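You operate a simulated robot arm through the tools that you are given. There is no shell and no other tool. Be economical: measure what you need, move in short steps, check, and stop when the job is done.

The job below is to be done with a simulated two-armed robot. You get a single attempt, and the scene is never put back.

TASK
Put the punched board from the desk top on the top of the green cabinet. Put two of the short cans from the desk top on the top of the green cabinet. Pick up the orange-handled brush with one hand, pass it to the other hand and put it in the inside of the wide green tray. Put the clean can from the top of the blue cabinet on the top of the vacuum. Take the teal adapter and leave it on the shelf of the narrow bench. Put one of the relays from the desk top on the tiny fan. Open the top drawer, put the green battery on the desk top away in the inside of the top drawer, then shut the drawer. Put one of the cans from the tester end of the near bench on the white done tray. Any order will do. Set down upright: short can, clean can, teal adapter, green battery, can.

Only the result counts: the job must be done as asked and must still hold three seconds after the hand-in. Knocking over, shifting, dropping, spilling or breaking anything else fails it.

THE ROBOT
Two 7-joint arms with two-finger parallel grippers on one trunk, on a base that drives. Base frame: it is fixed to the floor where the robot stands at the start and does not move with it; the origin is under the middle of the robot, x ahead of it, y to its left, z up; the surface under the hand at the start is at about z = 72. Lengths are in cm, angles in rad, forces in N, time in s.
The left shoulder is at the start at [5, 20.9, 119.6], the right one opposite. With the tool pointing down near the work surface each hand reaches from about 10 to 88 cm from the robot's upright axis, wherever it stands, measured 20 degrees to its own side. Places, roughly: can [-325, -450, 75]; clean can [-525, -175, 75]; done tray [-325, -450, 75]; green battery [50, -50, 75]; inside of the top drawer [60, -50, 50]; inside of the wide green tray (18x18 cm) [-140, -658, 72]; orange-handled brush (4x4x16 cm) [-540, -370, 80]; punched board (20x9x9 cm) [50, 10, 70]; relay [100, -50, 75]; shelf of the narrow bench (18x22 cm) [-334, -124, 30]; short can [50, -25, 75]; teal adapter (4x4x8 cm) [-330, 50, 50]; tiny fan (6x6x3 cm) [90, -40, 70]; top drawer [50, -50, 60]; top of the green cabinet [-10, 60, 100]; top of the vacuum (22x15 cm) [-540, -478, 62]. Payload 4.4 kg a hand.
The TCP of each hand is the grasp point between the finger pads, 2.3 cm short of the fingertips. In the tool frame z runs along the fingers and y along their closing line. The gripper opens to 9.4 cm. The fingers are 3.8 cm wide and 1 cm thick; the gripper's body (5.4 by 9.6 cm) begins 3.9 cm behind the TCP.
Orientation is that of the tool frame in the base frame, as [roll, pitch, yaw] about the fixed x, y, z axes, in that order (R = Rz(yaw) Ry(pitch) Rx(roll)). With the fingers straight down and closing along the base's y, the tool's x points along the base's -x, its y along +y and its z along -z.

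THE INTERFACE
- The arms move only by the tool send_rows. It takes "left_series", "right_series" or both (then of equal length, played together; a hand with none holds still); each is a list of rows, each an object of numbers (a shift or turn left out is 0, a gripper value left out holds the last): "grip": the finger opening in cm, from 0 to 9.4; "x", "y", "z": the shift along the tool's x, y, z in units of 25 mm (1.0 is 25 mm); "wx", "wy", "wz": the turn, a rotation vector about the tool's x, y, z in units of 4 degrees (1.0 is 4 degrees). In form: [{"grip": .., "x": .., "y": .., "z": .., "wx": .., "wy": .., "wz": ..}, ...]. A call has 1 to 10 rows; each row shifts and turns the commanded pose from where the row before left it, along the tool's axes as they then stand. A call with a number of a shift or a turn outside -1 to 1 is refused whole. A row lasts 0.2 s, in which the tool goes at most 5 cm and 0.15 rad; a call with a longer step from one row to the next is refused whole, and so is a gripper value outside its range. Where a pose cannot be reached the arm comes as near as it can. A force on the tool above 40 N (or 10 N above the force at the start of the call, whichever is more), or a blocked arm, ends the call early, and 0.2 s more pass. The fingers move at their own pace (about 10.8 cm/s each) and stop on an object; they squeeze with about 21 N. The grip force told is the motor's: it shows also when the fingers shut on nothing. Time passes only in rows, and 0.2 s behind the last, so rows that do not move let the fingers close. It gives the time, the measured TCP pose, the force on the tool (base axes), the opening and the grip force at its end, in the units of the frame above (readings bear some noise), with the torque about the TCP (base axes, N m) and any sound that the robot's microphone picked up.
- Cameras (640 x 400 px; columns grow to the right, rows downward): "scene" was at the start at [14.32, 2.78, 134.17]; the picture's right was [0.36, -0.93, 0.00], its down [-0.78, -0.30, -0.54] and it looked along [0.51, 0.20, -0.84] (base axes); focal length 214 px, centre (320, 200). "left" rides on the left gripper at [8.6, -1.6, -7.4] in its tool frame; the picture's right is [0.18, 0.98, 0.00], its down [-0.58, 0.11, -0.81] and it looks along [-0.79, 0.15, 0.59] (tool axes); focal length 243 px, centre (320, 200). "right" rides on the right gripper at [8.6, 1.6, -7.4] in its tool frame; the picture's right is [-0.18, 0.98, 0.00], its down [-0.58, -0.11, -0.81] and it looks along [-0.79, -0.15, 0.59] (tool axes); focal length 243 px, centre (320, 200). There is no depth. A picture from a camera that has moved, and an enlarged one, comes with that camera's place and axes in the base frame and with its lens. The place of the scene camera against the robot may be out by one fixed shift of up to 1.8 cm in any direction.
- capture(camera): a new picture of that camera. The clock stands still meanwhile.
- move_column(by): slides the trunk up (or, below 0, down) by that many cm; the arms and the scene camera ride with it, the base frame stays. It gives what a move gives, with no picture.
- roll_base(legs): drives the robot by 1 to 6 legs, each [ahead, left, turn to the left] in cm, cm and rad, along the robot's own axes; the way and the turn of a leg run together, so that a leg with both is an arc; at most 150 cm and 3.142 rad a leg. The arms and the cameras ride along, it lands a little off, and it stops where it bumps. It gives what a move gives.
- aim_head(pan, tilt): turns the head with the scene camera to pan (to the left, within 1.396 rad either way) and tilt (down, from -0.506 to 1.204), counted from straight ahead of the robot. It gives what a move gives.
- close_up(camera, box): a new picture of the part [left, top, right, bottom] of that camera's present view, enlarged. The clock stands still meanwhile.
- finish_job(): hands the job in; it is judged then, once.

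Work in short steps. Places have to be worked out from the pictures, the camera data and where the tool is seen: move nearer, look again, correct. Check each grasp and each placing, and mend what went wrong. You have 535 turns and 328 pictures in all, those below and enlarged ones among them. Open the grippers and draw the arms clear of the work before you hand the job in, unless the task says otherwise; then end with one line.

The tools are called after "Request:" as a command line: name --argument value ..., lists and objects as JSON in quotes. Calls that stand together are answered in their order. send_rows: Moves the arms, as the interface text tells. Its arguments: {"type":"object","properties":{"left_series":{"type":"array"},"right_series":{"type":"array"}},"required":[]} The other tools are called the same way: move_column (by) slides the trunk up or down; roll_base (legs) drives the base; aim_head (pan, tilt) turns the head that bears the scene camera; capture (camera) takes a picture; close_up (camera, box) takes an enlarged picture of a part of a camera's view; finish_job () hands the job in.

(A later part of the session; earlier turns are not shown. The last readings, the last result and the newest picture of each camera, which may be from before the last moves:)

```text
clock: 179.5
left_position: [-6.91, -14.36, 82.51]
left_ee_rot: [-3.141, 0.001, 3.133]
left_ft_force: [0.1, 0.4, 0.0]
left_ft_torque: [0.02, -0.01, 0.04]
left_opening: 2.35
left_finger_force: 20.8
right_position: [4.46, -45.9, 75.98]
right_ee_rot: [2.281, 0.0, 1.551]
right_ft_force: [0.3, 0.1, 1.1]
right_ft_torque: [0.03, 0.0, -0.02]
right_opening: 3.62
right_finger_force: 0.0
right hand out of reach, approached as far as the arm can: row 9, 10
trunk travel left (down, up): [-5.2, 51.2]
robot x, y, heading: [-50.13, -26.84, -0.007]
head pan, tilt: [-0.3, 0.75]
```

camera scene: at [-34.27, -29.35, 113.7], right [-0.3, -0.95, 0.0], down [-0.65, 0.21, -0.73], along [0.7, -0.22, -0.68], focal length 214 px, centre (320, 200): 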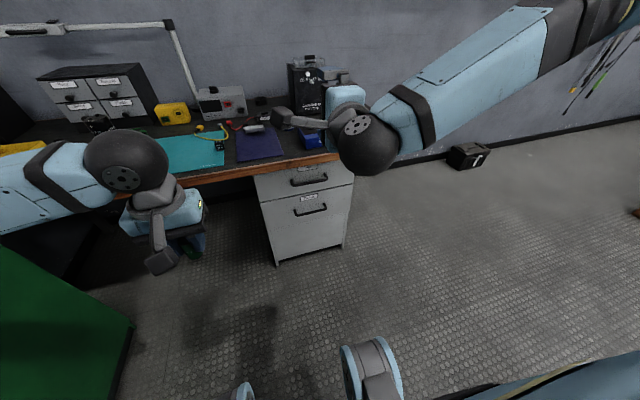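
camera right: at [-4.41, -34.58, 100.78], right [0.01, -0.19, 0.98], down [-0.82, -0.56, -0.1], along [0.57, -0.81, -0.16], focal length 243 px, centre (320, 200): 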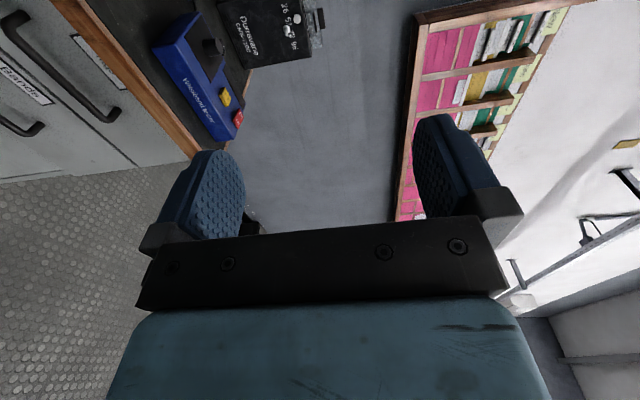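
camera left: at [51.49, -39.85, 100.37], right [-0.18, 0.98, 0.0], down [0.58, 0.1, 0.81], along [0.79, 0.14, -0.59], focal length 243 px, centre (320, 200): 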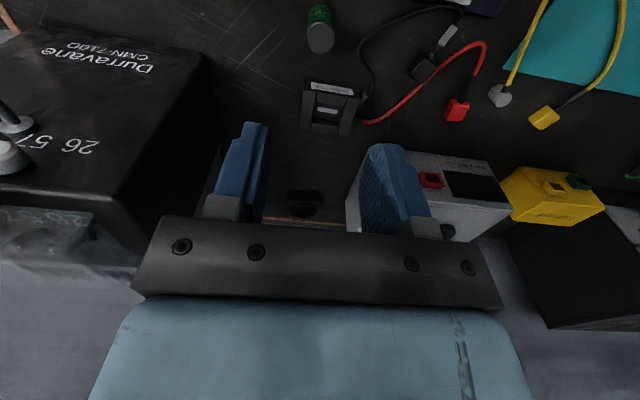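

Good progress. Lower the trunk its last 5 cm and move the hand forward to x≈20.

Request:
move_column --by -5

Request:
send_rows --right_series '[{"z": 0.81, "y": 0.695}, {"z": 0.81, "y": 0.695}, {"z": 0.81, "y": 0.695}, {"z": 0.81, "y": 0.695}, {"z": 0.81, "y": 0.695}]'

Request:
send_rows --right_series '[{"z": 0.6, "y": -0.7}, {"z": 0.6, "y": -0.7}, {"z": 0.6, "y": -0.7}, {"z": 0.6, "y": -0.7}]'

Request:
capture --camera "scene"

Request:
capture --camera "right"

```text
clock: 180.4
left_position: [-6.94, -14.32, 77.51]
left_ee_rot: [3.141, 0.001, 3.133]
left_ft_force: [-0.8, 0.5, 0.0]
left_ft_torque: [0.0, -0.02, 0.0]
left_opening: 2.34
left_finger_force: 21.1
right_position: [4.49, -45.97, 71.03]
right_ee_rot: [2.28, -0.003, 1.552]
right_ft_force: [0.2, 0.6, 0.4]
right_ft_torque: [-0.03, 0.01, 0.0]
right_opening: 3.61
right_finger_force: 0.1
trunk travel left (down, up): [-0.1, 56.2]
robot x, y, heading: [-49.93, -26.99, -0.007]
head pan, tilt: [-0.3, 0.75]
```

```text
clock: 181.6
left_position: [-6.91, -14.4, 77.43]
left_ee_rot: [3.14, 0.001, 3.133]
left_ft_force: [0.3, -0.4, 0.1]
left_ft_torque: [0.01, 0.03, -0.02]
left_opening: 2.36
left_finger_force: 20.7
right_position: [16.74, -48.58, 73.07]
right_ee_rot: [2.279, -0.005, 1.551]
right_ft_force: [-0.5, -0.1, -0.6]
right_ft_torque: [0.02, 0.01, 0.01]
right_opening: 3.59
right_finger_force: 0.0
right hand out of reach, approached as far as the arm can: row 2, 3, 4, 5
trunk travel left (down, up): [-0.1, 56.2]
robot x, y, heading: [-49.99, -26.85, -0.006]
head pan, tilt: [-0.3, 0.75]
```

```text
clock: 182.6
left_position: [-6.99, -14.16, 77.38]
left_ee_rot: [3.14, 0.0, 3.132]
left_ft_force: [0.3, -0.5, -0.1]
left_ft_torque: [0.01, 0.01, -0.01]
left_opening: 2.34
left_finger_force: 20.8
right_position: [14.49, -52.45, 67.29]
right_ee_rot: [2.28, -0.002, 1.551]
right_ft_force: [0.3, -0.1, -0.2]
right_ft_torque: [0.0, -0.01, -0.02]
right_opening: 3.61
right_finger_force: 0.1
right hand out of reach, approached as far as the arm can: row 1, 2, 3, 4
trunk travel left (down, up): [-0.1, 56.2]
robot x, y, heading: [-50.03, -27.01, -0.007]
head pan, tilt: [-0.3, 0.75]
```

```text
252 pictures are left
camera scene: at [-34.26, -29.36, 108.7], right [-0.3, -0.95, 0.0], down [-0.65, 0.21, -0.73], along [0.7, -0.22, -0.68], focal length 214 px, centre (320, 200)
```

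scene: 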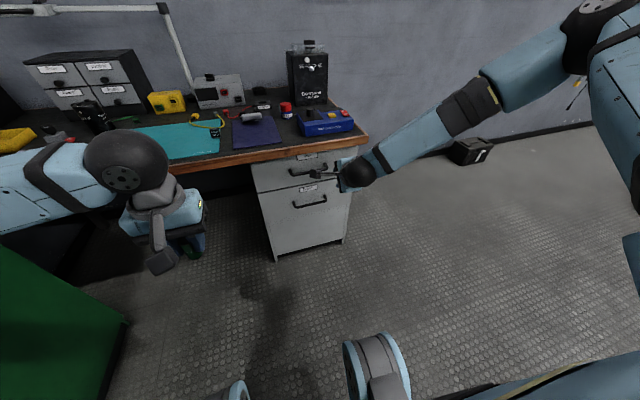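

```text
251 pictures are left
camera right: at [10.1, -43.73, 73.3], right [0.64, -0.2, 0.75], down [-0.69, -0.57, 0.44], along [0.34, -0.8, -0.5], focal length 243 px, centre (320, 200)
```

right: 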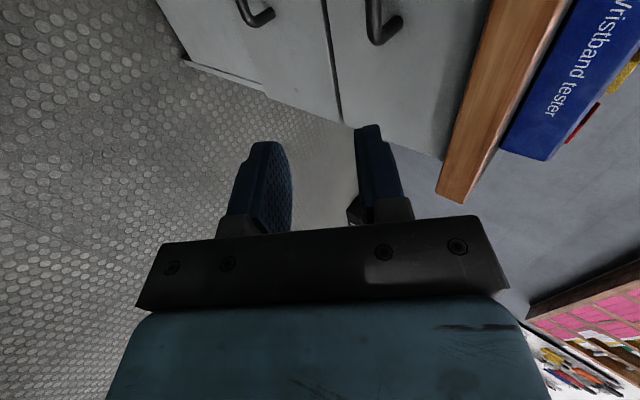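

The reachable zone is more to the hand's right, so I shift the base left 7 and use the base for approach. First tilt a bit more (to ~54°) and lower.

Request:
send_rows --right_series '[{"wx": 1}, {"wx": 1}, {"wx": 1}, {"wx": 0.4}]'

Request:
send_rows --right_series '[{"z": 0.65, "y": -0.47}, {"z": 0.65, "y": -0.47}]'

Request:
roll_base --legs '[[0, 6.5, 0]]'

Request:
capture --camera "right"

Request:
capture --camera "scene"

```text
clock: 183.6
left_position: [-6.91, -14.28, 77.62]
left_ee_rot: [-3.141, 0.001, 3.133]
left_ft_force: [0.4, 0.0, 0.3]
left_ft_torque: [-0.01, -0.01, 0.01]
left_opening: 2.35
left_finger_force: 21.3
right_position: [14.58, -52.48, 67.31]
right_ee_rot: [2.518, -0.003, 1.551]
right_ft_force: [-0.3, -0.3, 0.7]
right_ft_torque: [0.01, 0.0, -0.02]
right_opening: 3.59
right_finger_force: 0.0
trunk travel left (down, up): [-0.1, 56.2]
robot x, y, heading: [-50.14, -27.06, -0.008]
head pan, tilt: [-0.3, 0.75]
```

```text
clock: 184.2
left_position: [-7.01, -14.33, 77.43]
left_ee_rot: [-3.14, -0.001, 3.133]
left_ft_force: [-0.3, -0.1, 0.3]
left_ft_torque: [0.05, -0.01, -0.01]
left_opening: 2.37
left_finger_force: 20.5
right_position: [13.56, -53.54, 64.66]
right_ee_rot: [2.516, -0.004, 1.552]
right_ft_force: [0.4, 0.1, 0.3]
right_ft_torque: [0.02, 0.03, 0.0]
right_opening: 3.59
right_finger_force: 0.0
right hand out of reach, approached as far as the arm can: row 1, 2
trunk travel left (down, up): [-0.1, 56.2]
robot x, y, heading: [-50.11, -27.1, -0.009]
head pan, tilt: [-0.3, 0.75]
```

```text
clock: 185.4
left_position: [-6.79, -7.85, 77.48]
left_ee_rot: [3.141, 0.001, 3.133]
left_ft_force: [-0.6, -1.1, 0.5]
left_ft_torque: [0.01, 0.0, 0.0]
left_opening: 2.37
left_finger_force: 21.5
right_position: [13.68, -47.14, 64.58]
right_ee_rot: [2.517, -0.002, 1.551]
right_ft_force: [0.6, 0.3, 0.5]
right_ft_torque: [0.0, 0.01, -0.02]
right_opening: 3.61
right_finger_force: 0.1
trunk travel left (down, up): [-0.1, 56.2]
robot x, y, heading: [-49.99, -20.64, -0.004]
head pan, tilt: [-0.3, 0.75]
```

```text
250 pictures are left
camera right: at [10.74, -38.39, 71.58], right [0.79, -0.2, 0.57], down [-0.57, -0.57, 0.59], along [0.21, -0.79, -0.57], focal length 243 px, centre (320, 200)
```

right: 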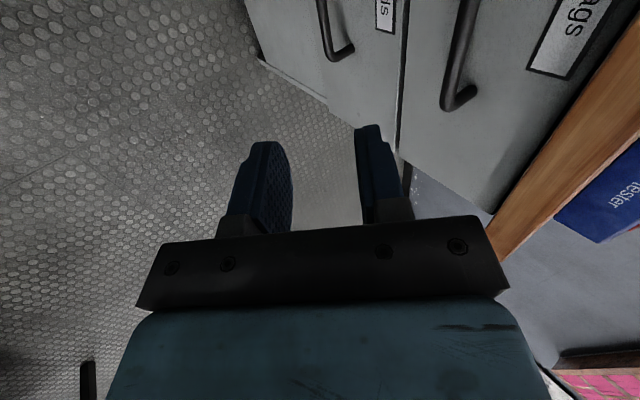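

```text
249 pictures are left
camera scene: at [-34.2, -22.89, 108.7], right [-0.3, -0.95, 0.0], down [-0.65, 0.21, -0.73], along [0.7, -0.22, -0.68], focal length 214 px, centre (320, 200)
```

scene: 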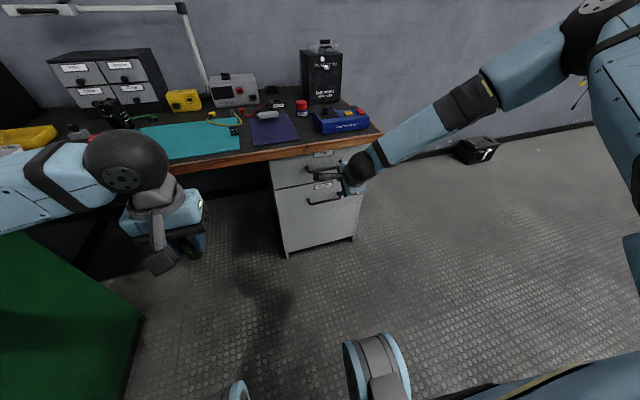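

Bar of the top handle: z≈61, x≈28.4 by the wrist camera. I test whether the hand can go ~3.5 cm lower when also moved 4 cm to its right.

Request:
send_rows --right_series '[{"x": -0.8}, {"x": -0.8}, {"z": 0.5, "y": -0.36}, {"z": 0.5, "y": -0.36}, {"z": 0.2, "y": -0.15}]'

```text
clock: 186.6
left_position: [-6.79, -7.83, 77.49]
left_ee_rot: [-3.141, 0.001, 3.133]
left_ft_force: [0.0, -0.2, -0.9]
left_ft_torque: [-0.01, -0.02, 0.03]
left_opening: 2.36
left_finger_force: 21.2
right_position: [13.52, -51.33, 61.25]
right_ee_rot: [2.515, -0.003, 1.555]
right_ft_force: [0.3, -0.7, 0.0]
right_ft_torque: [0.02, 0.02, -0.02]
right_opening: 3.61
right_finger_force: 0.0
right hand out of reach, approached as far as the arm can: row 5
trunk travel left (down, up): [-0.1, 56.2]
robot x, y, heading: [-49.86, -20.56, -0.006]
head pan, tilt: [-0.3, 0.75]
```

That works. Back the hand 5 cm along its fingers, move the base left 5.5 and forward 14, then look.

Request:
send_rows --right_series '[{"z": -0.7}, {"z": -0.7}, {"z": -0.6}]'

Request:
roll_base --legs '[[0, 5.5, 0], [10, 0, 0]]'

Request:
capture --camera "right"

Request:
capture --camera "scene"

```text
clock: 187.4
left_position: [-6.93, -7.9, 77.48]
left_ee_rot: [-3.141, 0.001, 3.132]
left_ft_force: [0.2, 0.3, -0.3]
left_ft_torque: [0.0, -0.01, 0.01]
left_opening: 2.38
left_finger_force: 21.2
right_position: [10.46, -51.31, 65.27]
right_ee_rot: [2.517, -0.005, 1.553]
right_ft_force: [0.4, -0.6, -0.1]
right_ft_torque: [-0.05, 0.04, 0.0]
right_opening: 3.63
right_finger_force: 0.0
trunk travel left (down, up): [-0.1, 56.2]
robot x, y, heading: [-49.84, -20.53, -0.011]
head pan, tilt: [-0.3, 0.75]
```

```text
clock: 188.6
left_position: [-7.37, -4.53, 77.51]
left_ee_rot: [3.136, -0.004, 3.109]
left_ft_force: [0.0, 0.2, -1.2]
left_ft_torque: [-0.02, 0.0, 0.01]
left_opening: 2.35
left_finger_force: 20.3
right_position: [9.99, -47.26, 65.32]
right_ee_rot: [2.514, -0.009, 1.545]
right_ft_force: [-0.5, -0.6, 0.5]
right_ft_torque: [-0.02, -0.02, -0.02]
right_opening: 3.58
right_finger_force: 0.1
trunk travel left (down, up): [-0.1, 56.2]
robot x, y, heading: [-50.19, -16.18, -0.016]
head pan, tilt: [-0.3, 0.75]
stopped in leg 1: the robot was blocked; the commanded pose is now the measured one
```

```text
248 pictures are left
camera right: at [7.15, -38.59, 72.34], right [0.79, -0.21, 0.57], down [-0.58, -0.57, 0.58], along [0.21, -0.79, -0.57], focal length 243 px, centre (320, 200)
```

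right: 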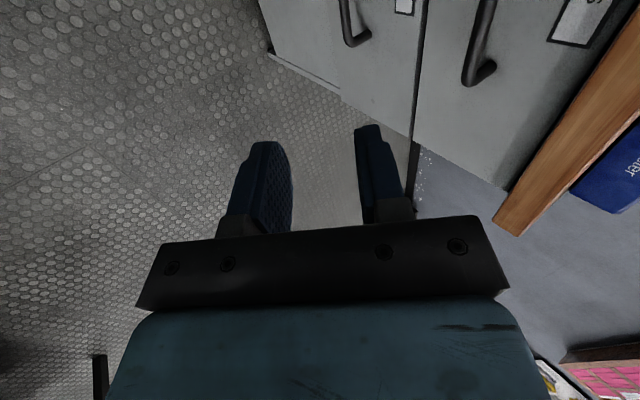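

```text
247 pictures are left
camera scene: at [-34.64, -18.91, 108.81], right [-0.31, -0.95, -0.01], down [-0.65, 0.22, -0.73], along [0.7, -0.22, -0.68], focal length 214 px, centre (320, 200)
```

scene: 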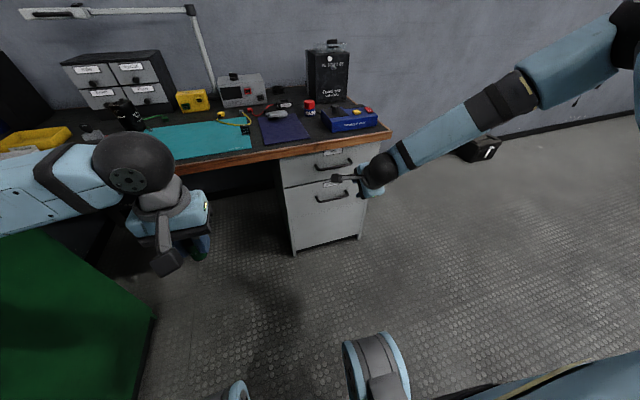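

Blocked: the left elbow likely touched the cabinet. I move right 3 cm and check the cabinet top.

Request:
roll_base --legs '[[0, -3, 0.01]]'

Request:
aim_head --pan 1.2 --tilt 0.2

Request:
capture --camera "scene"

```text
clock: 189.6
left_position: [-7.36, -6.52, 77.21]
left_ee_rot: [-3.139, -0.009, 3.123]
left_ft_force: [-0.2, -0.8, -0.4]
left_ft_torque: [0.04, -0.06, 0.0]
left_opening: 2.32
left_finger_force: 20.6
right_position: [10.43, -49.28, 65.25]
right_ee_rot: [2.518, -0.004, 1.557]
right_ft_force: [-1.1, -0.5, 0.5]
right_ft_torque: [0.02, -0.02, 0.02]
right_opening: 3.61
right_finger_force: 0.1
trunk travel left (down, up): [-0.1, 56.2]
robot x, y, heading: [-49.89, -18.92, -0.005]
head pan, tilt: [-0.3, 0.75]
```

```text
clock: 191.2
left_position: [-7.37, -6.62, 77.19]
left_ee_rot: [-3.141, -0.009, 3.121]
left_ft_force: [0.2, -0.1, 0.1]
left_ft_torque: [0.0, 0.0, 0.0]
left_opening: 2.34
left_finger_force: 21.2
right_position: [10.41, -49.26, 65.21]
right_ee_rot: [2.519, -0.003, 1.555]
right_ft_force: [-0.3, -0.5, 0.1]
right_ft_torque: [-0.01, -0.06, -0.01]
right_opening: 3.61
right_finger_force: 0.0
trunk travel left (down, up): [-0.1, 56.2]
robot x, y, heading: [-50.01, -19.35, -0.006]
head pan, tilt: [1.201, 0.201]
```

```text
246 pictures are left
camera scene: at [-38.84, -9.94, 113.66], right [0.93, -0.37, 0.0], down [-0.07, -0.19, -0.98], along [0.36, 0.91, -0.2], focal length 214 px, centre (320, 200)
```

scene: 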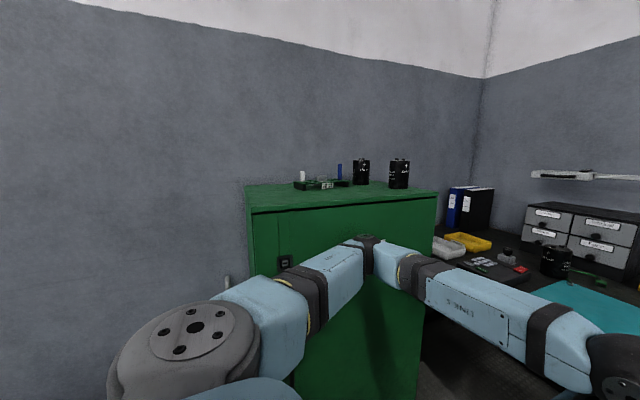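

Everything on the cabinet stands. I draw the left hand 8 cm to the right and 5 forward to pull its elbow in, then drive the base forward 14 cm toward the handle.

Request:
send_rows --left_series '[{"y": -0.8, "x": -0.5}, {"y": -0.8, "x": -0.5}, {"y": -0.8, "x": -0.5}, {"y": -0.8, "x": -0.5}]'

Request:
roll_base --legs '[[14, 0, 0]]'

Request:
capture --camera "right"

Request:
aim_head --pan -0.5 --tilt 0.7

Request:
capture --camera "scene"

```text
clock: 192.2
left_position: [-2.34, -14.83, 77.09]
left_ee_rot: [-3.141, -0.008, 3.121]
left_ft_force: [-0.6, 0.7, 0.6]
left_ft_torque: [-0.03, 0.01, 0.03]
left_opening: 2.35
left_finger_force: 20.5
right_position: [10.42, -49.39, 65.2]
right_ee_rot: [2.519, -0.003, 1.555]
right_ft_force: [0.1, -0.3, 0.4]
right_ft_torque: [0.02, 0.01, 0.03]
right_opening: 3.63
right_finger_force: 0.0
trunk travel left (down, up): [-0.1, 56.2]
robot x, y, heading: [-50.32, -18.96, -0.004]
head pan, tilt: [1.201, 0.201]
```

```text
clock: 193.5
left_position: [11.41, -14.77, 77.05]
left_ee_rot: [-3.139, -0.01, 3.124]
left_ft_force: [0.3, 0.7, -0.7]
left_ft_torque: [-0.03, -0.02, 0.01]
left_opening: 2.33
left_finger_force: 20.7
right_position: [24.31, -49.31, 65.23]
right_ee_rot: [2.517, -0.004, 1.557]
right_ft_force: [0.2, -0.2, 0.0]
right_ft_torque: [-0.05, -0.01, 0.03]
right_opening: 3.61
right_finger_force: 0.0
trunk travel left (down, up): [-0.1, 56.2]
robot x, y, heading: [-36.07, -19.21, -0.003]
head pan, tilt: [1.201, 0.201]
```

```text
245 pictures are left
camera right: at [21.4, -40.55, 72.18], right [0.8, -0.2, 0.57], down [-0.57, -0.58, 0.59], along [0.21, -0.79, -0.57], focal length 243 px, centre (320, 200)
```

right: 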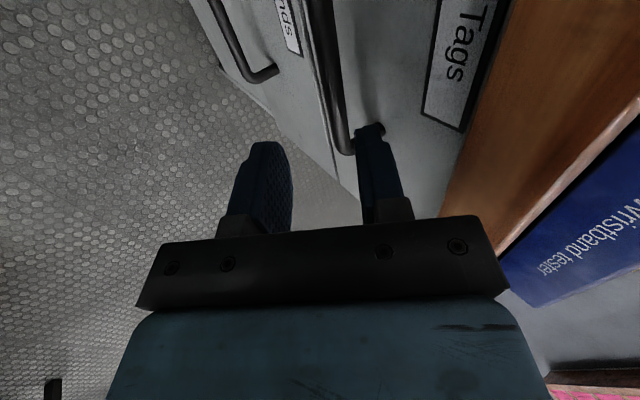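

```text
clock: 195.2
left_position: [11.37, -14.73, 77.19]
left_ee_rot: [-3.139, -0.008, 3.124]
left_ft_force: [0.1, 0.9, -0.6]
left_ft_torque: [0.0, 0.04, 0.0]
left_opening: 2.35
left_finger_force: 21.2
right_position: [24.29, -49.29, 65.23]
right_ee_rot: [2.519, -0.004, 1.557]
right_ft_force: [0.0, -0.1, -0.4]
right_ft_torque: [0.01, 0.0, -0.02]
right_opening: 3.62
right_finger_force: 0.0
trunk travel left (down, up): [-0.1, 56.2]
robot x, y, heading: [-36.36, -18.87, 0.002]
head pan, tilt: [-0.499, 0.7]
```

```text
244 pictures are left
camera scene: at [-20.98, -22.76, 109.12], right [-0.48, -0.88, 0.0], down [-0.56, 0.31, -0.77], along [0.67, -0.37, -0.64], focal length 214 px, centre (320, 200)
```

scene: 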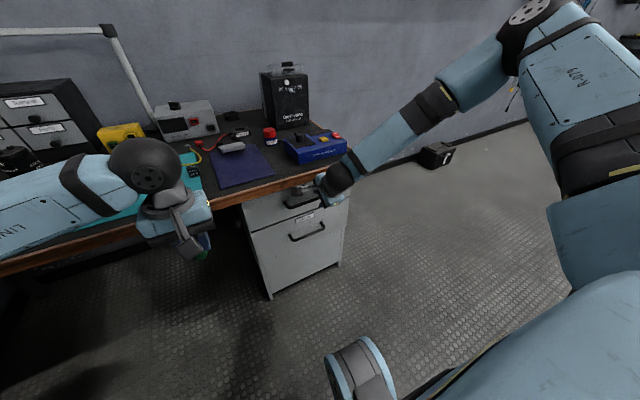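

The bar end (y≈−52) is near the fingers. Shift the hand 1.5 cm left and 1 cm up-forward (n), then advance 2.5 cm along the fingers and look.

Request:
send_rows --right_series '[{"x": 0.6, "y": 0.39}, {"z": 0.5}, {"z": 0.5}, {}]'

Request:
capture --camera "right"

```text
clock: 196.2
left_position: [11.4, -14.79, 77.16]
left_ee_rot: [-3.141, -0.009, 3.124]
left_ft_force: [1.2, 0.6, -1.2]
left_ft_torque: [-0.02, 0.01, -0.01]
left_opening: 2.33
left_finger_force: 20.9
right_position: [26.69, -47.87, 63.62]
right_ee_rot: [2.516, -0.004, 1.555]
right_ft_force: [0.1, -0.6, -0.4]
right_ft_torque: [-0.02, 0.05, 0.02]
right_opening: 3.6
right_finger_force: 0.1
trunk travel left (down, up): [-0.1, 56.2]
robot x, y, heading: [-36.53, -18.75, -0.003]
head pan, tilt: [-0.499, 0.7]
```

```text
243 pictures are left
camera right: at [23.7, -39.11, 70.7], right [0.8, -0.2, 0.57], down [-0.57, -0.58, 0.59], along [0.21, -0.79, -0.57], focal length 243 px, centre (320, 200)
```

right: 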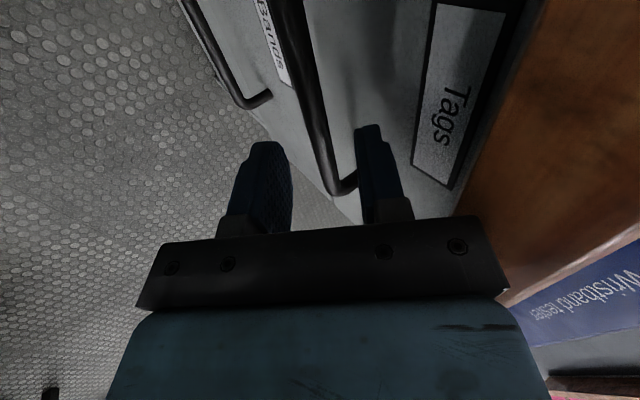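

The bar runs between the fingers. Advance 2.2 cm more and close.

Request:
send_rows --right_series '[{"z": 0.45}, {"z": 0.43}, {}]'

Request:
send_rows --right_series '[{"grip": 0}, {}, {}, {}]'

Request:
capture --camera "right"

```text
clock: 197.1
left_position: [11.45, -14.77, 76.89]
left_ee_rot: [-3.14, -0.01, 3.123]
left_ft_force: [0.5, 0.9, -0.1]
left_ft_torque: [0.02, 0.03, 0.0]
left_opening: 2.34
left_finger_force: 21.1
right_position: [27.65, -48.02, 62.18]
right_ee_rot: [2.522, -0.008, 1.561]
right_ft_force: [-0.2, 0.1, -0.2]
right_ft_torque: [0.01, 0.02, 0.0]
right_opening: 3.59
right_finger_force: 0.1
right hand out of reach, approached as far as the arm can: row 2
trunk travel left (down, up): [-0.1, 56.2]
robot x, y, heading: [-36.3, -19.04, -0.003]
head pan, tilt: [-0.499, 0.7]
stopped in row 3 (right hand): the force on the tool passed its limit at 41 N (the readings are from after the stop); the commanded pose is now the measured one
```

```text
clock: 198.1
left_position: [11.24, -14.82, 77.04]
left_ee_rot: [-3.14, -0.009, 3.122]
left_ft_force: [-0.4, 0.1, -0.1]
left_ft_torque: [-0.01, 0.03, -0.02]
left_opening: 2.35
left_finger_force: 21.0
right_position: [27.46, -47.93, 62.32]
right_ee_rot: [2.519, -0.006, 1.562]
right_ft_force: [-0.5, -3.7, 2.4]
right_ft_torque: [-1.19, -0.05, 1.31]
right_opening: 1.16
right_finger_force: 45.0
trunk travel left (down, up): [-0.1, 56.2]
robot x, y, heading: [-36.28, -18.56, -0.007]
head pan, tilt: [-0.499, 0.7]
```

```text
242 pictures are left
camera right: at [24.54, -39.24, 69.38], right [0.8, -0.19, 0.57], down [-0.56, -0.58, 0.59], along [0.22, -0.79, -0.57], focal length 243 px, centre (320, 200)
```

right: 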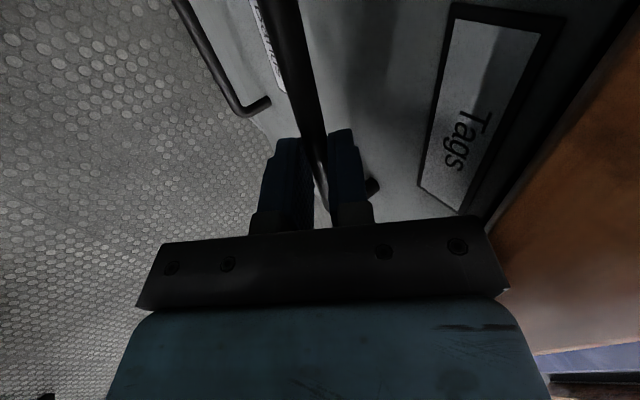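

Handle gripped (1.16 cm). Pull by driving the base back 8 cm.

Request:
roll_base --legs '[[-8, 0, 0]]'

Request:
capture --camera "scene"

```text
clock: 199.1
left_position: [3.18, -14.74, 77.05]
left_ee_rot: [-3.139, -0.008, 3.123]
left_ft_force: [0.4, 0.7, -0.3]
left_ft_torque: [0.01, 0.01, 0.02]
left_opening: 2.36
left_finger_force: 21.1
right_position: [19.37, -47.86, 62.41]
right_ee_rot: [2.518, -0.006, 1.56]
right_ft_force: [-1.8, -8.0, 4.4]
right_ft_torque: [-1.02, -0.06, 1.34]
right_opening: 1.18
right_finger_force: 44.7
trunk travel left (down, up): [-0.1, 56.2]
robot x, y, heading: [-44.03, -19.19, -0.003]
head pan, tilt: [-0.499, 0.7]
```

```text
241 pictures are left
camera scene: at [-29.23, -22.73, 109.13], right [-0.48, -0.88, 0.0], down [-0.56, 0.31, -0.77], along [0.67, -0.37, -0.64], focal length 214 px, centre (320, 200)
```

scene: 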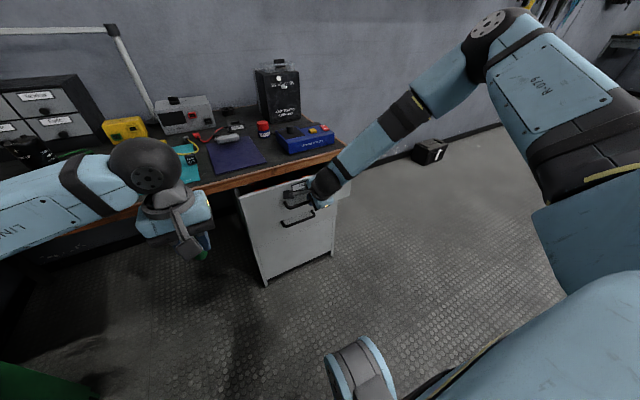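

Request:
roll_base --legs '[[-11, 0, 0]]'

Request:
capture --camera "scene"

```text
clock: 200.3
left_position: [-7.9, -14.63, 77.13]
left_ee_rot: [-3.14, -0.008, 3.121]
left_ft_force: [0.3, 0.1, -0.6]
left_ft_torque: [0.0, 0.01, 0.01]
left_opening: 2.33
left_finger_force: 21.4
right_position: [8.37, -47.97, 62.36]
right_ee_rot: [2.519, -0.005, 1.56]
right_ft_force: [-0.2, -5.9, 3.3]
right_ft_torque: [-0.86, 0.04, 1.5]
right_opening: 1.19
right_finger_force: 44.9
trunk travel left (down, up): [-0.1, 56.2]
robot x, y, heading: [-55.39, -18.76, -0.007]
head pan, tilt: [-0.499, 0.7]
```

```text
240 pictures are left
camera scene: at [-40.25, -22.68, 109.13], right [-0.48, -0.88, 0.0], down [-0.56, 0.31, -0.77], along [0.67, -0.37, -0.64], focal length 214 px, centre (320, 200)
```

scene: 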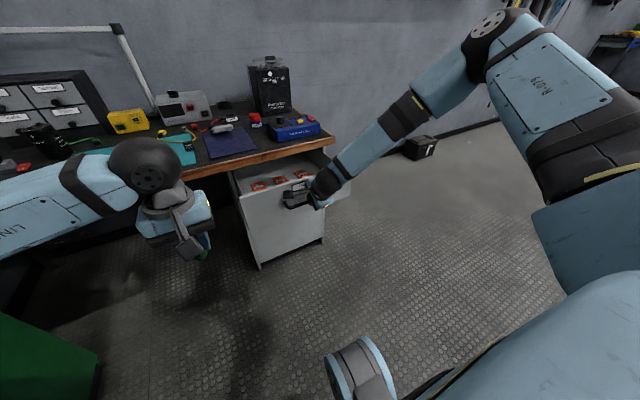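

Request:
close_up --camera "scene" --box '[220, 140, 340, 230]'

Request:
capture --camera "right"

Request:
capture --camera "left"

```text
4.44 times, centred on (280, 185) of scene
camera zoom: at [-40.25, -22.68, 109.13], right [-0.48, -0.88, 0.0], down [-0.56, 0.31, -0.77], along [0.67, -0.37, -0.64], focal length 953 px, centre (498, 267)
```

zoom: 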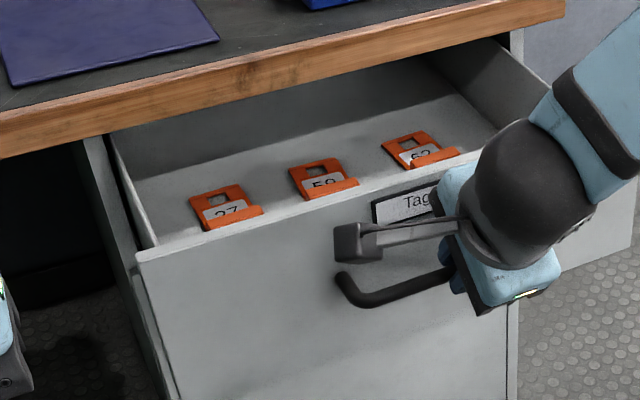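

```text
238 pictures are left
camera right: at [5.36, -39.23, 69.37], right [0.8, -0.2, 0.57], down [-0.56, -0.58, 0.59], along [0.22, -0.79, -0.57], focal length 243 px, centre (320, 200)
```

right: 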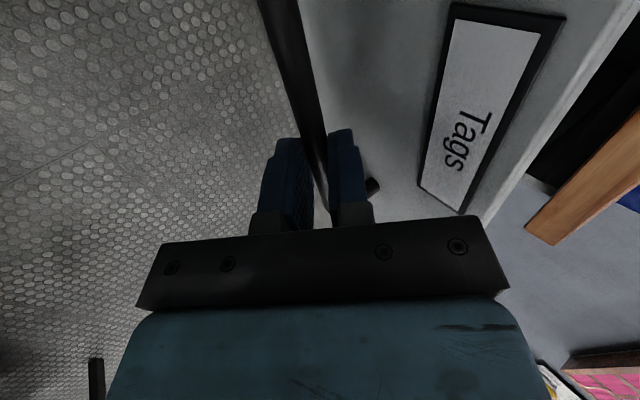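

```text
237 pictures are left
camera left: at [-16.44, -16.13, 84.57], right [-0.17, 0.99, 0.0], down [0.59, 0.1, 0.8], along [0.79, 0.13, -0.6], focal length 243 px, centre (320, 200)
```

left: 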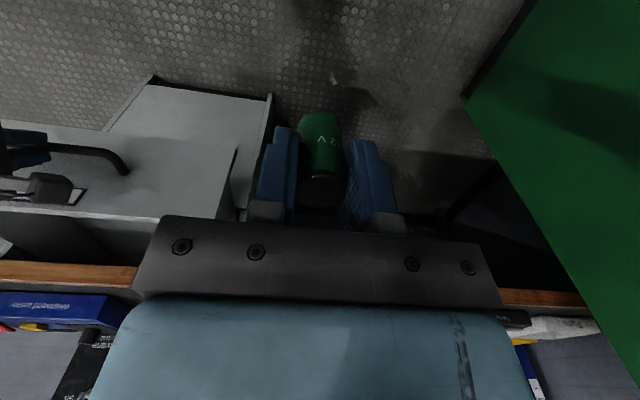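

The drawer is open ~19 cm with three tags inside. I raise the left hand and bring it over toward the drawer to view its inside.

Request:
send_rows --left_series '[{"z": -1}, {"z": -1}, {"z": -1}, {"z": -1}, {"z": -1, "y": -0.5}, {"z": -1, "y": -0.8}, {"z": -1, "y": -0.8}, {"y": -0.8}, {"y": -0.8}, {"y": -0.8}]'

Request:
send_rows --left_series '[{"y": -0.9}, {"y": -0.9}, {"y": -0.9}, {"y": -0.9}, {"y": -0.9}]'

Request:
capture --camera "left"

Request:
capture --camera "scene"

```text
clock: 202.5
left_position: [-8.01, -25.81, 94.64]
left_ee_rot: [-3.14, -0.008, 3.121]
left_ft_force: [-0.1, -0.1, -0.8]
left_ft_torque: [0.01, 0.02, 0.03]
left_opening: 2.35
left_finger_force: 21.1
right_position: [8.29, -48.02, 62.31]
right_ee_rot: [2.518, -0.006, 1.56]
right_ft_force: [0.5, -3.6, 1.2]
right_ft_torque: [-0.59, -0.02, 1.73]
right_opening: 1.18
right_finger_force: 45.1
trunk travel left (down, up): [-0.1, 56.2]
robot x, y, heading: [-55.57, -18.58, -0.005]
head pan, tilt: [-0.499, 0.7]
```

```text
clock: 203.7
left_position: [-8.24, -37.15, 94.68]
left_ee_rot: [-3.14, -0.009, 3.122]
left_ft_force: [-0.3, -0.5, -0.7]
left_ft_torque: [0.02, 0.03, 0.0]
left_opening: 2.36
left_finger_force: 20.6
right_position: [8.32, -47.94, 62.37]
right_ee_rot: [2.519, -0.004, 1.561]
right_ft_force: [1.3, -5.2, 2.8]
right_ft_torque: [-0.43, -0.05, 1.8]
right_opening: 1.21
right_finger_force: 44.6
trunk travel left (down, up): [-0.1, 56.2]
robot x, y, heading: [-55.22, -18.76, -0.007]
head pan, tilt: [-0.499, 0.7]
```

```text
236 pictures are left
camera left: at [-16.7, -38.58, 102.11], right [-0.17, 0.99, 0.0], down [0.59, 0.1, 0.8], along [0.79, 0.13, -0.6], focal length 243 px, centre (320, 200)
```

left: 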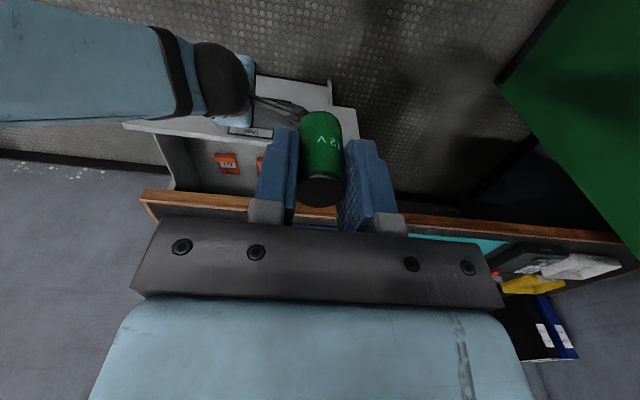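

```text
235 pictures are left
camera scene: at [-40.24, -22.66, 109.13], right [-0.48, -0.88, 0.0], down [-0.56, 0.31, -0.77], along [0.67, -0.37, -0.64], focal length 214 px, centre (320, 200)
```

scene: 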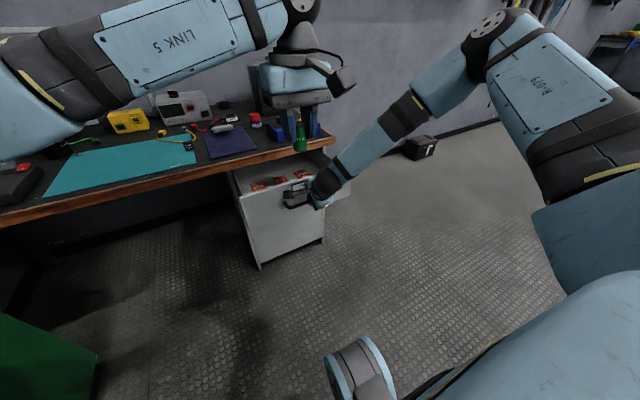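

I release the handle and withdraw the right hand up and back, so the base can come nearer for the left hand's placing.

Request:
send_rows --right_series '[{"grip": 4.2}, {}, {"z": -0.5}, {"z": -0.7}, {"z": -0.8}, {"z": -0.8}, {"z": -0.8}]'

Request:
capture --camera "right"

```text
clock: 205.3
left_position: [-8.14, -37.13, 94.65]
left_ee_rot: [-3.141, -0.009, 3.123]
left_ft_force: [0.3, -0.1, -0.2]
left_ft_torque: [0.02, 0.0, 0.0]
left_opening: 2.37
left_finger_force: 21.2
right_position: [3.04, -47.88, 69.56]
right_ee_rot: [2.519, -0.006, 1.56]
right_ft_force: [-0.5, 0.8, -0.3]
right_ft_torque: [-0.02, 0.02, 0.04]
right_opening: 4.21
right_finger_force: 0.1
trunk travel left (down, up): [-0.1, 56.2]
robot x, y, heading: [-55.41, -18.72, -0.004]
head pan, tilt: [-0.499, 0.7]
```

```text
234 pictures are left
camera right: at [0.17, -39.15, 76.57], right [0.8, -0.2, 0.57], down [-0.56, -0.58, 0.59], along [0.22, -0.79, -0.57], focal length 243 px, centre (320, 200)
```

right: 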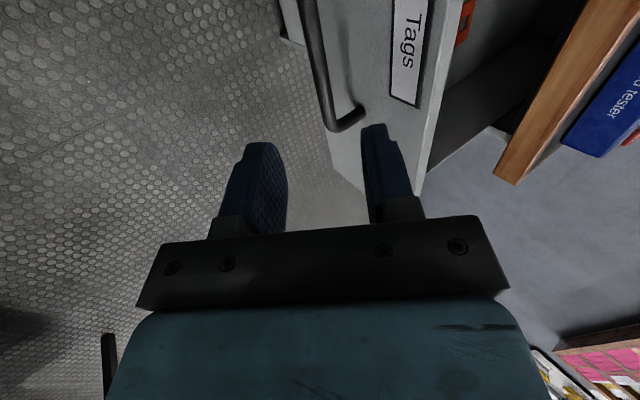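

Request:
send_rows --right_series '[{"z": -1}, {"z": -1}, {"z": -1}, {"z": -1}, {"z": -1}, {"x": -1, "z": -0.7}, {"x": -1, "z": -0.7}, {"x": -1, "z": -0.7}, {"x": -1, "z": -0.7}]'

Request:
roll_base --legs '[[18, 0, 0]]'

Request:
send_rows --left_series '[{"wz": 1}, {"wz": 1}, {"wz": 1}, {"wz": 1}, {"wz": 1}, {"wz": 1}, {"wz": 1}, {"wz": 1}, {"wz": 1}, {"wz": 1}]'

Request:
send_rows --left_series '[{"wz": 1}, {"wz": 1}, {"wz": 1}, {"wz": 1}, {"wz": 1}, {"wz": 1}, {"wz": 1}, {"wz": 1}, {"wz": 1}, {"wz": 1}]'

Request:
capture --camera "scene"

Request:
capture --camera "left"

```text
clock: 207.3
left_position: [-8.2, -37.25, 94.72]
left_ee_rot: [3.14, -0.01, 3.123]
left_ft_force: [0.8, 0.5, 0.1]
left_ft_torque: [-0.02, 0.0, -0.01]
left_opening: 2.36
left_finger_force: 20.8
right_position: [-8.4, -57.92, 85.46]
right_ee_rot: [2.52, -0.005, 1.56]
right_ft_force: [0.3, 0.4, -0.3]
right_ft_torque: [0.0, -0.02, -0.01]
right_opening: 4.2
right_finger_force: 0.0
trunk travel left (down, up): [-0.1, 56.2]
robot x, y, heading: [-55.46, -18.69, -0.004]
head pan, tilt: [-0.499, 0.7]
```

```text
clock: 208.8
left_position: [9.89, -37.21, 94.64]
left_ee_rot: [-3.139, -0.01, 3.123]
left_ft_force: [-0.2, 0.7, -0.1]
left_ft_torque: [-0.01, 0.03, 0.0]
left_opening: 2.34
left_finger_force: 20.7
right_position: [9.67, -57.89, 85.45]
right_ee_rot: [2.521, -0.005, 1.561]
right_ft_force: [-1.2, 0.7, -1.0]
right_ft_torque: [-0.01, -0.03, 0.0]
right_opening: 4.19
right_finger_force: 0.0
trunk travel left (down, up): [-0.1, 56.2]
robot x, y, heading: [-37.83, -18.42, -0.008]
head pan, tilt: [-0.499, 0.7]
```

```text
clock: 211.1
left_position: [9.62, -37.28, 94.6]
left_ee_rot: [-3.135, -0.006, 2.424]
left_ft_force: [0.0, -0.7, 0.2]
left_ft_torque: [0.0, 0.01, -0.02]
left_opening: 2.35
left_finger_force: 20.7
right_position: [9.41, -57.81, 85.43]
right_ee_rot: [2.517, -0.005, 1.561]
right_ft_force: [0.3, 0.5, 0.7]
right_ft_torque: [0.04, 0.0, -0.01]
right_opening: 4.2
right_finger_force: 0.1
trunk travel left (down, up): [-0.1, 56.2]
robot x, y, heading: [-37.82, -18.85, -0.008]
head pan, tilt: [-0.499, 0.7]
```

```text
clock: 213.2
left_position: [9.84, -37.14, 94.61]
left_ee_rot: [-3.134, 0.0, 1.725]
left_ft_force: [1.2, -0.7, 0.1]
left_ft_torque: [0.0, 0.0, 0.0]
left_opening: 2.36
left_finger_force: 21.0
right_position: [9.49, -57.95, 85.28]
right_ee_rot: [2.519, -0.006, 1.56]
right_ft_force: [0.2, 0.0, 0.7]
right_ft_torque: [0.02, -0.01, -0.03]
right_opening: 4.2
right_finger_force: 0.1
trunk travel left (down, up): [-0.1, 56.2]
robot x, y, heading: [-37.58, -19.11, -0.008]
head pan, tilt: [-0.499, 0.7]
```

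```text
233 pictures are left
camera scene: at [-22.28, -22.77, 109.12], right [-0.48, -0.88, 0.0], down [-0.56, 0.31, -0.76], along [0.67, -0.37, -0.64], focal length 214 px, centre (320, 200)
```

scene: 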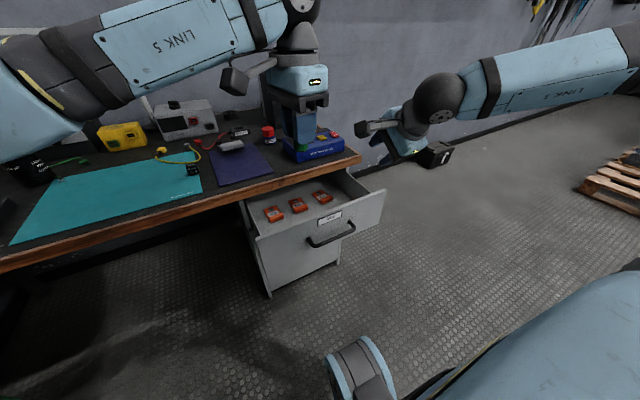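

```text
232 pictures are left
camera left: at [7.05, -28.92, 102.01], right [0.94, 0.33, -0.01], down [0.2, -0.56, 0.81], along [0.26, -0.76, -0.59], focal length 243 px, centre (320, 200)
```

left: 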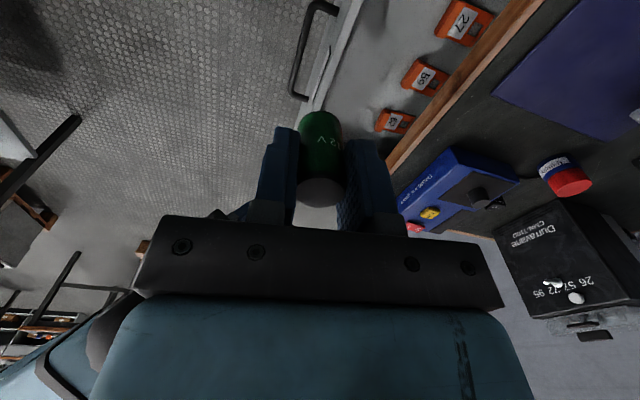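

Drawer floor z≈57–60; free floor lies between the panel (x≈14) and the tags (x≥28). I move the battery over (20.5, −40) and lower part-way.

Request:
send_rows --left_series '[{"x": -0.36, "y": 0.81}, {"x": -0.36, "y": 0.81}, {"x": -0.36, "y": 0.81}, {"x": -0.36, "y": 0.81}, {"x": -0.36, "y": 0.81}, {"z": 1}, {"z": 1}, {"z": 1}, {"z": 1}, {"z": 1}]'

Request:
send_rows --left_series '[{"z": 1}, {"z": 1}, {"z": 1}, {"z": 1}]'

Request:
capture --camera "left"

Request:
close_up --camera "scene" --box '[210, 120, 410, 270]'

```text
clock: 215.4
left_position: [10.64, -37.55, 82.11]
left_ee_rot: [-3.133, 0.001, 1.728]
left_ft_force: [0.4, -0.1, -0.2]
left_ft_torque: [-0.02, -0.03, -0.03]
left_opening: 2.33
left_finger_force: 21.2
left hand out of reach, approached as far as the arm can: row 1, 2, 3, 4, 5
right_position: [9.45, -57.97, 85.49]
right_ee_rot: [2.52, -0.004, 1.561]
right_ft_force: [-0.2, -1.1, -0.3]
right_ft_torque: [0.01, 0.0, 0.0]
right_opening: 4.22
right_finger_force: 0.1
trunk travel left (down, up): [-0.1, 56.2]
robot x, y, heading: [-37.85, -18.84, -0.004]
head pan, tilt: [-0.499, 0.7]
```

```text
clock: 216.4
left_position: [10.72, -37.57, 72.12]
left_ee_rot: [-3.132, -0.001, 1.727]
left_ft_force: [0.4, 0.2, -0.5]
left_ft_torque: [0.01, -0.01, -0.03]
left_opening: 2.36
left_finger_force: 21.1
right_position: [9.44, -57.97, 85.52]
right_ee_rot: [2.519, -0.004, 1.56]
right_ft_force: [-0.1, 0.2, 0.9]
right_ft_torque: [0.02, 0.0, -0.03]
right_opening: 4.18
right_finger_force: 0.1
trunk travel left (down, up): [-0.1, 56.2]
robot x, y, heading: [-37.52, -18.98, -0.003]
head pan, tilt: [-0.499, 0.7]
```

```text
231 pictures are left
camera left: at [7.92, -29.31, 79.55], right [0.94, 0.33, -0.01], down [0.2, -0.56, 0.81], along [0.26, -0.76, -0.59], focal length 243 px, centre (320, 200)
```

left: 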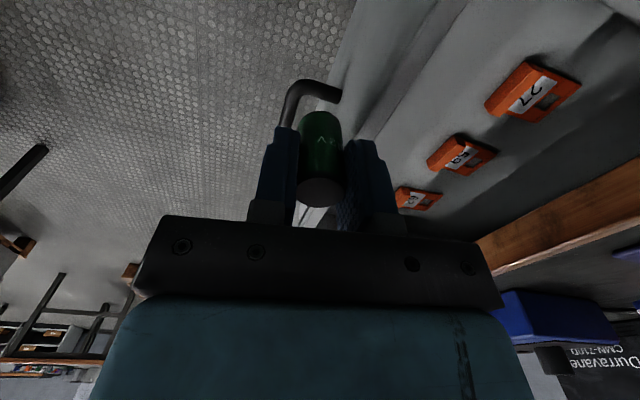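

```text
2.67 times, centred on (310, 195) of scene
camera zoom: at [-22.27, -22.78, 109.12], right [-0.48, -0.88, 0.0], down [-0.56, 0.31, -0.76], along [0.67, -0.37, -0.64], focal length 572 px, centre (347, 213)
```

zoom: 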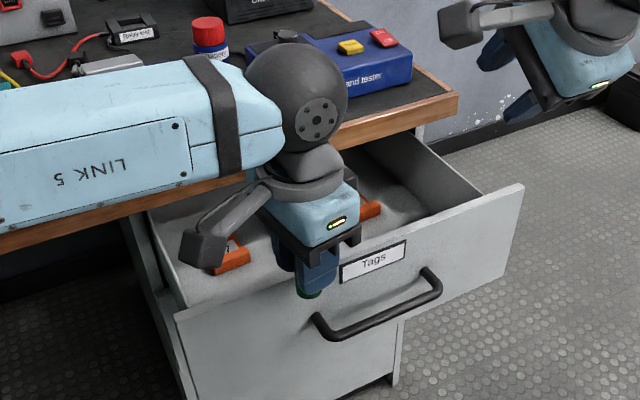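

The forward moves didn't happen (reach), so the hand is still just in front of the panel. Raise it, then use the base to carry it 10 cm forward.

Request:
send_rows --left_series '[{"z": -1}, {"z": -1}, {"z": -1}, {"z": -1}]'

Request:
roll_base --legs '[[10, 0, 0]]'

Request:
capture --camera "left"

```text
clock: 217.4
left_position: [10.66, -37.51, 82.22]
left_ee_rot: [-3.133, 0.0, 1.727]
left_ft_force: [-0.1, -0.1, 0.7]
left_ft_torque: [0.01, 0.0, 0.02]
left_opening: 2.34
left_finger_force: 20.9
right_position: [9.6, -58.04, 85.52]
right_ee_rot: [2.519, -0.006, 1.56]
right_ft_force: [-0.1, -0.1, 0.4]
right_ft_torque: [0.02, -0.04, -0.02]
right_opening: 4.21
right_finger_force: 0.0
trunk travel left (down, up): [-0.1, 56.2]
robot x, y, heading: [-37.62, -18.81, -0.007]
head pan, tilt: [-0.499, 0.7]
```

```text
clock: 218.6
left_position: [21.0, -37.55, 82.25]
left_ee_rot: [-3.135, -0.001, 1.729]
left_ft_force: [0.2, -0.2, -0.1]
left_ft_torque: [-0.02, 0.03, -0.01]
left_opening: 2.34
left_finger_force: 21.0
right_position: [19.74, -57.85, 85.44]
right_ee_rot: [2.52, -0.006, 1.563]
right_ft_force: [0.5, -0.7, 0.3]
right_ft_torque: [0.0, 0.02, 0.0]
right_opening: 4.2
right_finger_force: 0.1
trunk travel left (down, up): [-0.1, 56.2]
robot x, y, heading: [-27.36, -18.67, -0.003]
head pan, tilt: [-0.499, 0.7]
```

```text
229 pictures are left
camera left: at [18.11, -29.26, 89.62], right [0.94, 0.33, -0.01], down [0.21, -0.56, 0.81], along [0.26, -0.76, -0.59], focal length 243 px, centre (320, 200)
```

left: 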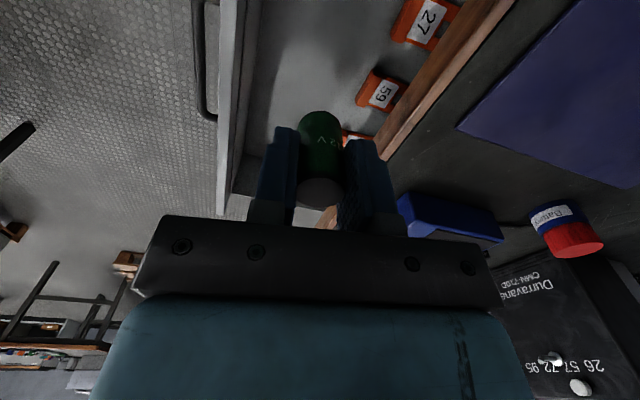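

Now over the drawer at (21, −37.5). Lower to z≈67, then check.

Request:
send_rows --left_series '[{"z": 1}, {"z": 1}, {"z": 1}, {"z": 1}, {"z": 1}, {"z": 1}]'

Request:
capture --camera "scene"

Request:
capture --camera "left"

```text
clock: 220.0
left_position: [20.83, -37.7, 67.32]
left_ee_rot: [-3.132, -0.001, 1.727]
left_ft_force: [0.9, 0.4, -0.2]
left_ft_torque: [0.02, -0.01, -0.03]
left_opening: 2.35
left_finger_force: 21.1
right_position: [19.68, -57.92, 85.42]
right_ee_rot: [2.518, -0.005, 1.561]
right_ft_force: [0.3, 0.6, 1.2]
right_ft_torque: [0.0, -0.01, 0.0]
right_opening: 4.21
right_finger_force: 0.0
trunk travel left (down, up): [-0.1, 56.2]
robot x, y, heading: [-27.26, -19.17, -0.005]
head pan, tilt: [-0.499, 0.7]
```

```text
228 pictures are left
camera scene: at [-12.11, -22.81, 109.12], right [-0.48, -0.88, 0.0], down [-0.56, 0.31, -0.76], along [0.67, -0.37, -0.64], focal length 214 px, centre (320, 200)
```

scene: 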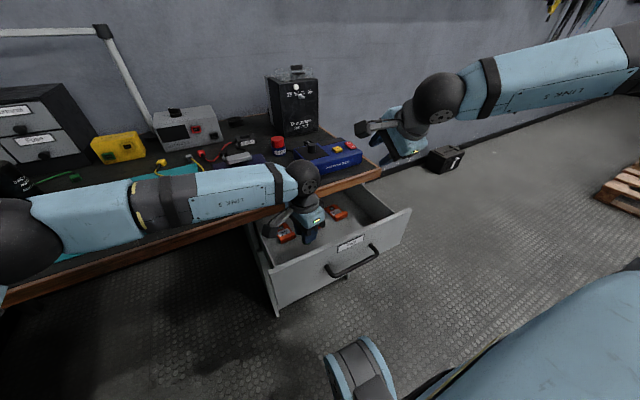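

```text
227 pictures are left
camera left: at [18.04, -29.33, 74.6], right [0.94, 0.33, -0.01], down [0.2, -0.56, 0.81], along [0.26, -0.76, -0.59], focal length 243 px, centre (320, 200)
```

left: 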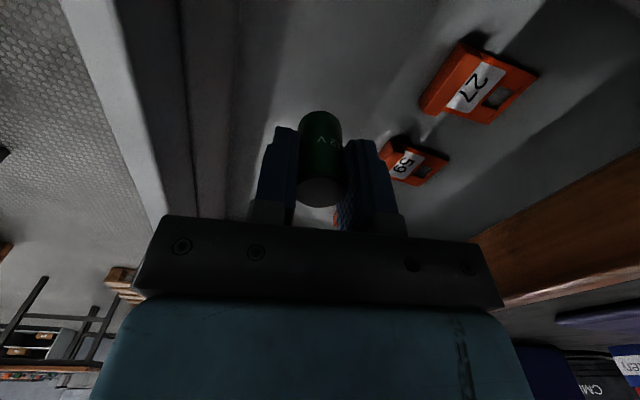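

Clear all round. Lower gently until contact.

Request:
send_rows --left_series '[{"z": 0.6}, {"z": 0.5}, {"z": 0.3}, {"z": 0.2}]'

```text
clock: 221.0
left_position: [20.67, -37.59, 63.33]
left_ee_rot: [-3.132, 0.0, 1.725]
left_ft_force: [-0.2, 0.4, -0.8]
left_ft_torque: [0.0, 0.01, -0.02]
left_opening: 2.34
left_finger_force: 20.6
right_position: [19.6, -58.0, 85.47]
right_ee_rot: [2.519, -0.006, 1.563]
right_ft_force: [0.3, 0.2, 0.7]
right_ft_torque: [-0.02, 0.02, 0.02]
right_opening: 4.2
right_finger_force: 0.0
trunk travel left (down, up): [-0.1, 56.2]
robot x, y, heading: [-27.55, -19.02, -0.006]
head pan, tilt: [-0.499, 0.7]
```

Request:
send_rows --left_series '[{"z": 0.2}, {"z": 0.2}, {"z": 0.15}, {"z": 0.1}]'

Request:
capture --camera "left"

```text
clock: 222.0
left_position: [20.68, -37.5, 61.58]
left_ee_rot: [-3.133, -0.002, 1.728]
left_ft_force: [0.7, -0.7, -0.2]
left_ft_torque: [-0.02, 0.01, -0.02]
left_opening: 2.35
left_finger_force: 21.1
right_position: [19.8, -57.91, 85.33]
right_ee_rot: [2.518, -0.005, 1.562]
right_ft_force: [-0.8, 0.2, -0.5]
right_ft_torque: [-0.01, 0.02, 0.0]
right_opening: 4.22
right_finger_force: 0.1
trunk travel left (down, up): [-0.1, 56.2]
robot x, y, heading: [-27.37, -19.0, -0.002]
head pan, tilt: [-0.499, 0.7]
```

```text
226 pictures are left
camera left: at [17.89, -29.25, 69.0], right [0.94, 0.34, -0.01], down [0.21, -0.56, 0.81], along [0.27, -0.76, -0.59], focal length 243 px, centre (320, 200)
```

left: 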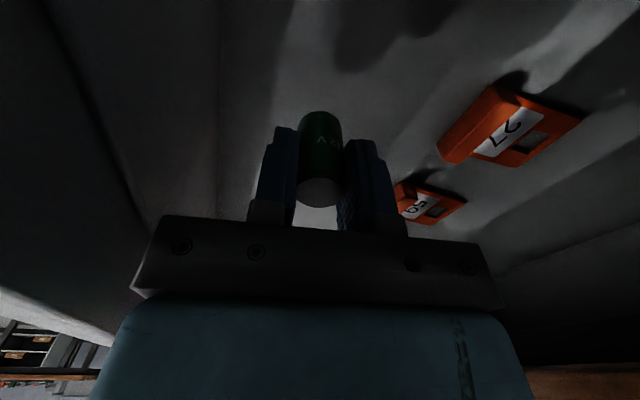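

Request:
send_rows --left_series '[{"z": 0.2}, {"z": 0.2}, {"z": 0.15}, {"z": 0.1}]'

```text
clock: 223.0
left_position: [20.72, -37.62, 59.96]
left_ee_rot: [-3.133, -0.001, 1.728]
left_ft_force: [-0.3, 0.7, -0.1]
left_ft_torque: [0.0, 0.01, 0.02]
left_opening: 2.36
left_finger_force: 21.1
right_position: [19.76, -57.93, 85.45]
right_ee_rot: [2.52, -0.005, 1.561]
right_ft_force: [-0.1, 0.7, 0.1]
right_ft_torque: [0.0, 0.0, -0.02]
right_opening: 4.19
right_finger_force: 0.1
trunk travel left (down, up): [-0.1, 56.2]
robot x, y, heading: [-27.26, -18.93, -0.001]
head pan, tilt: [-0.499, 0.7]
```

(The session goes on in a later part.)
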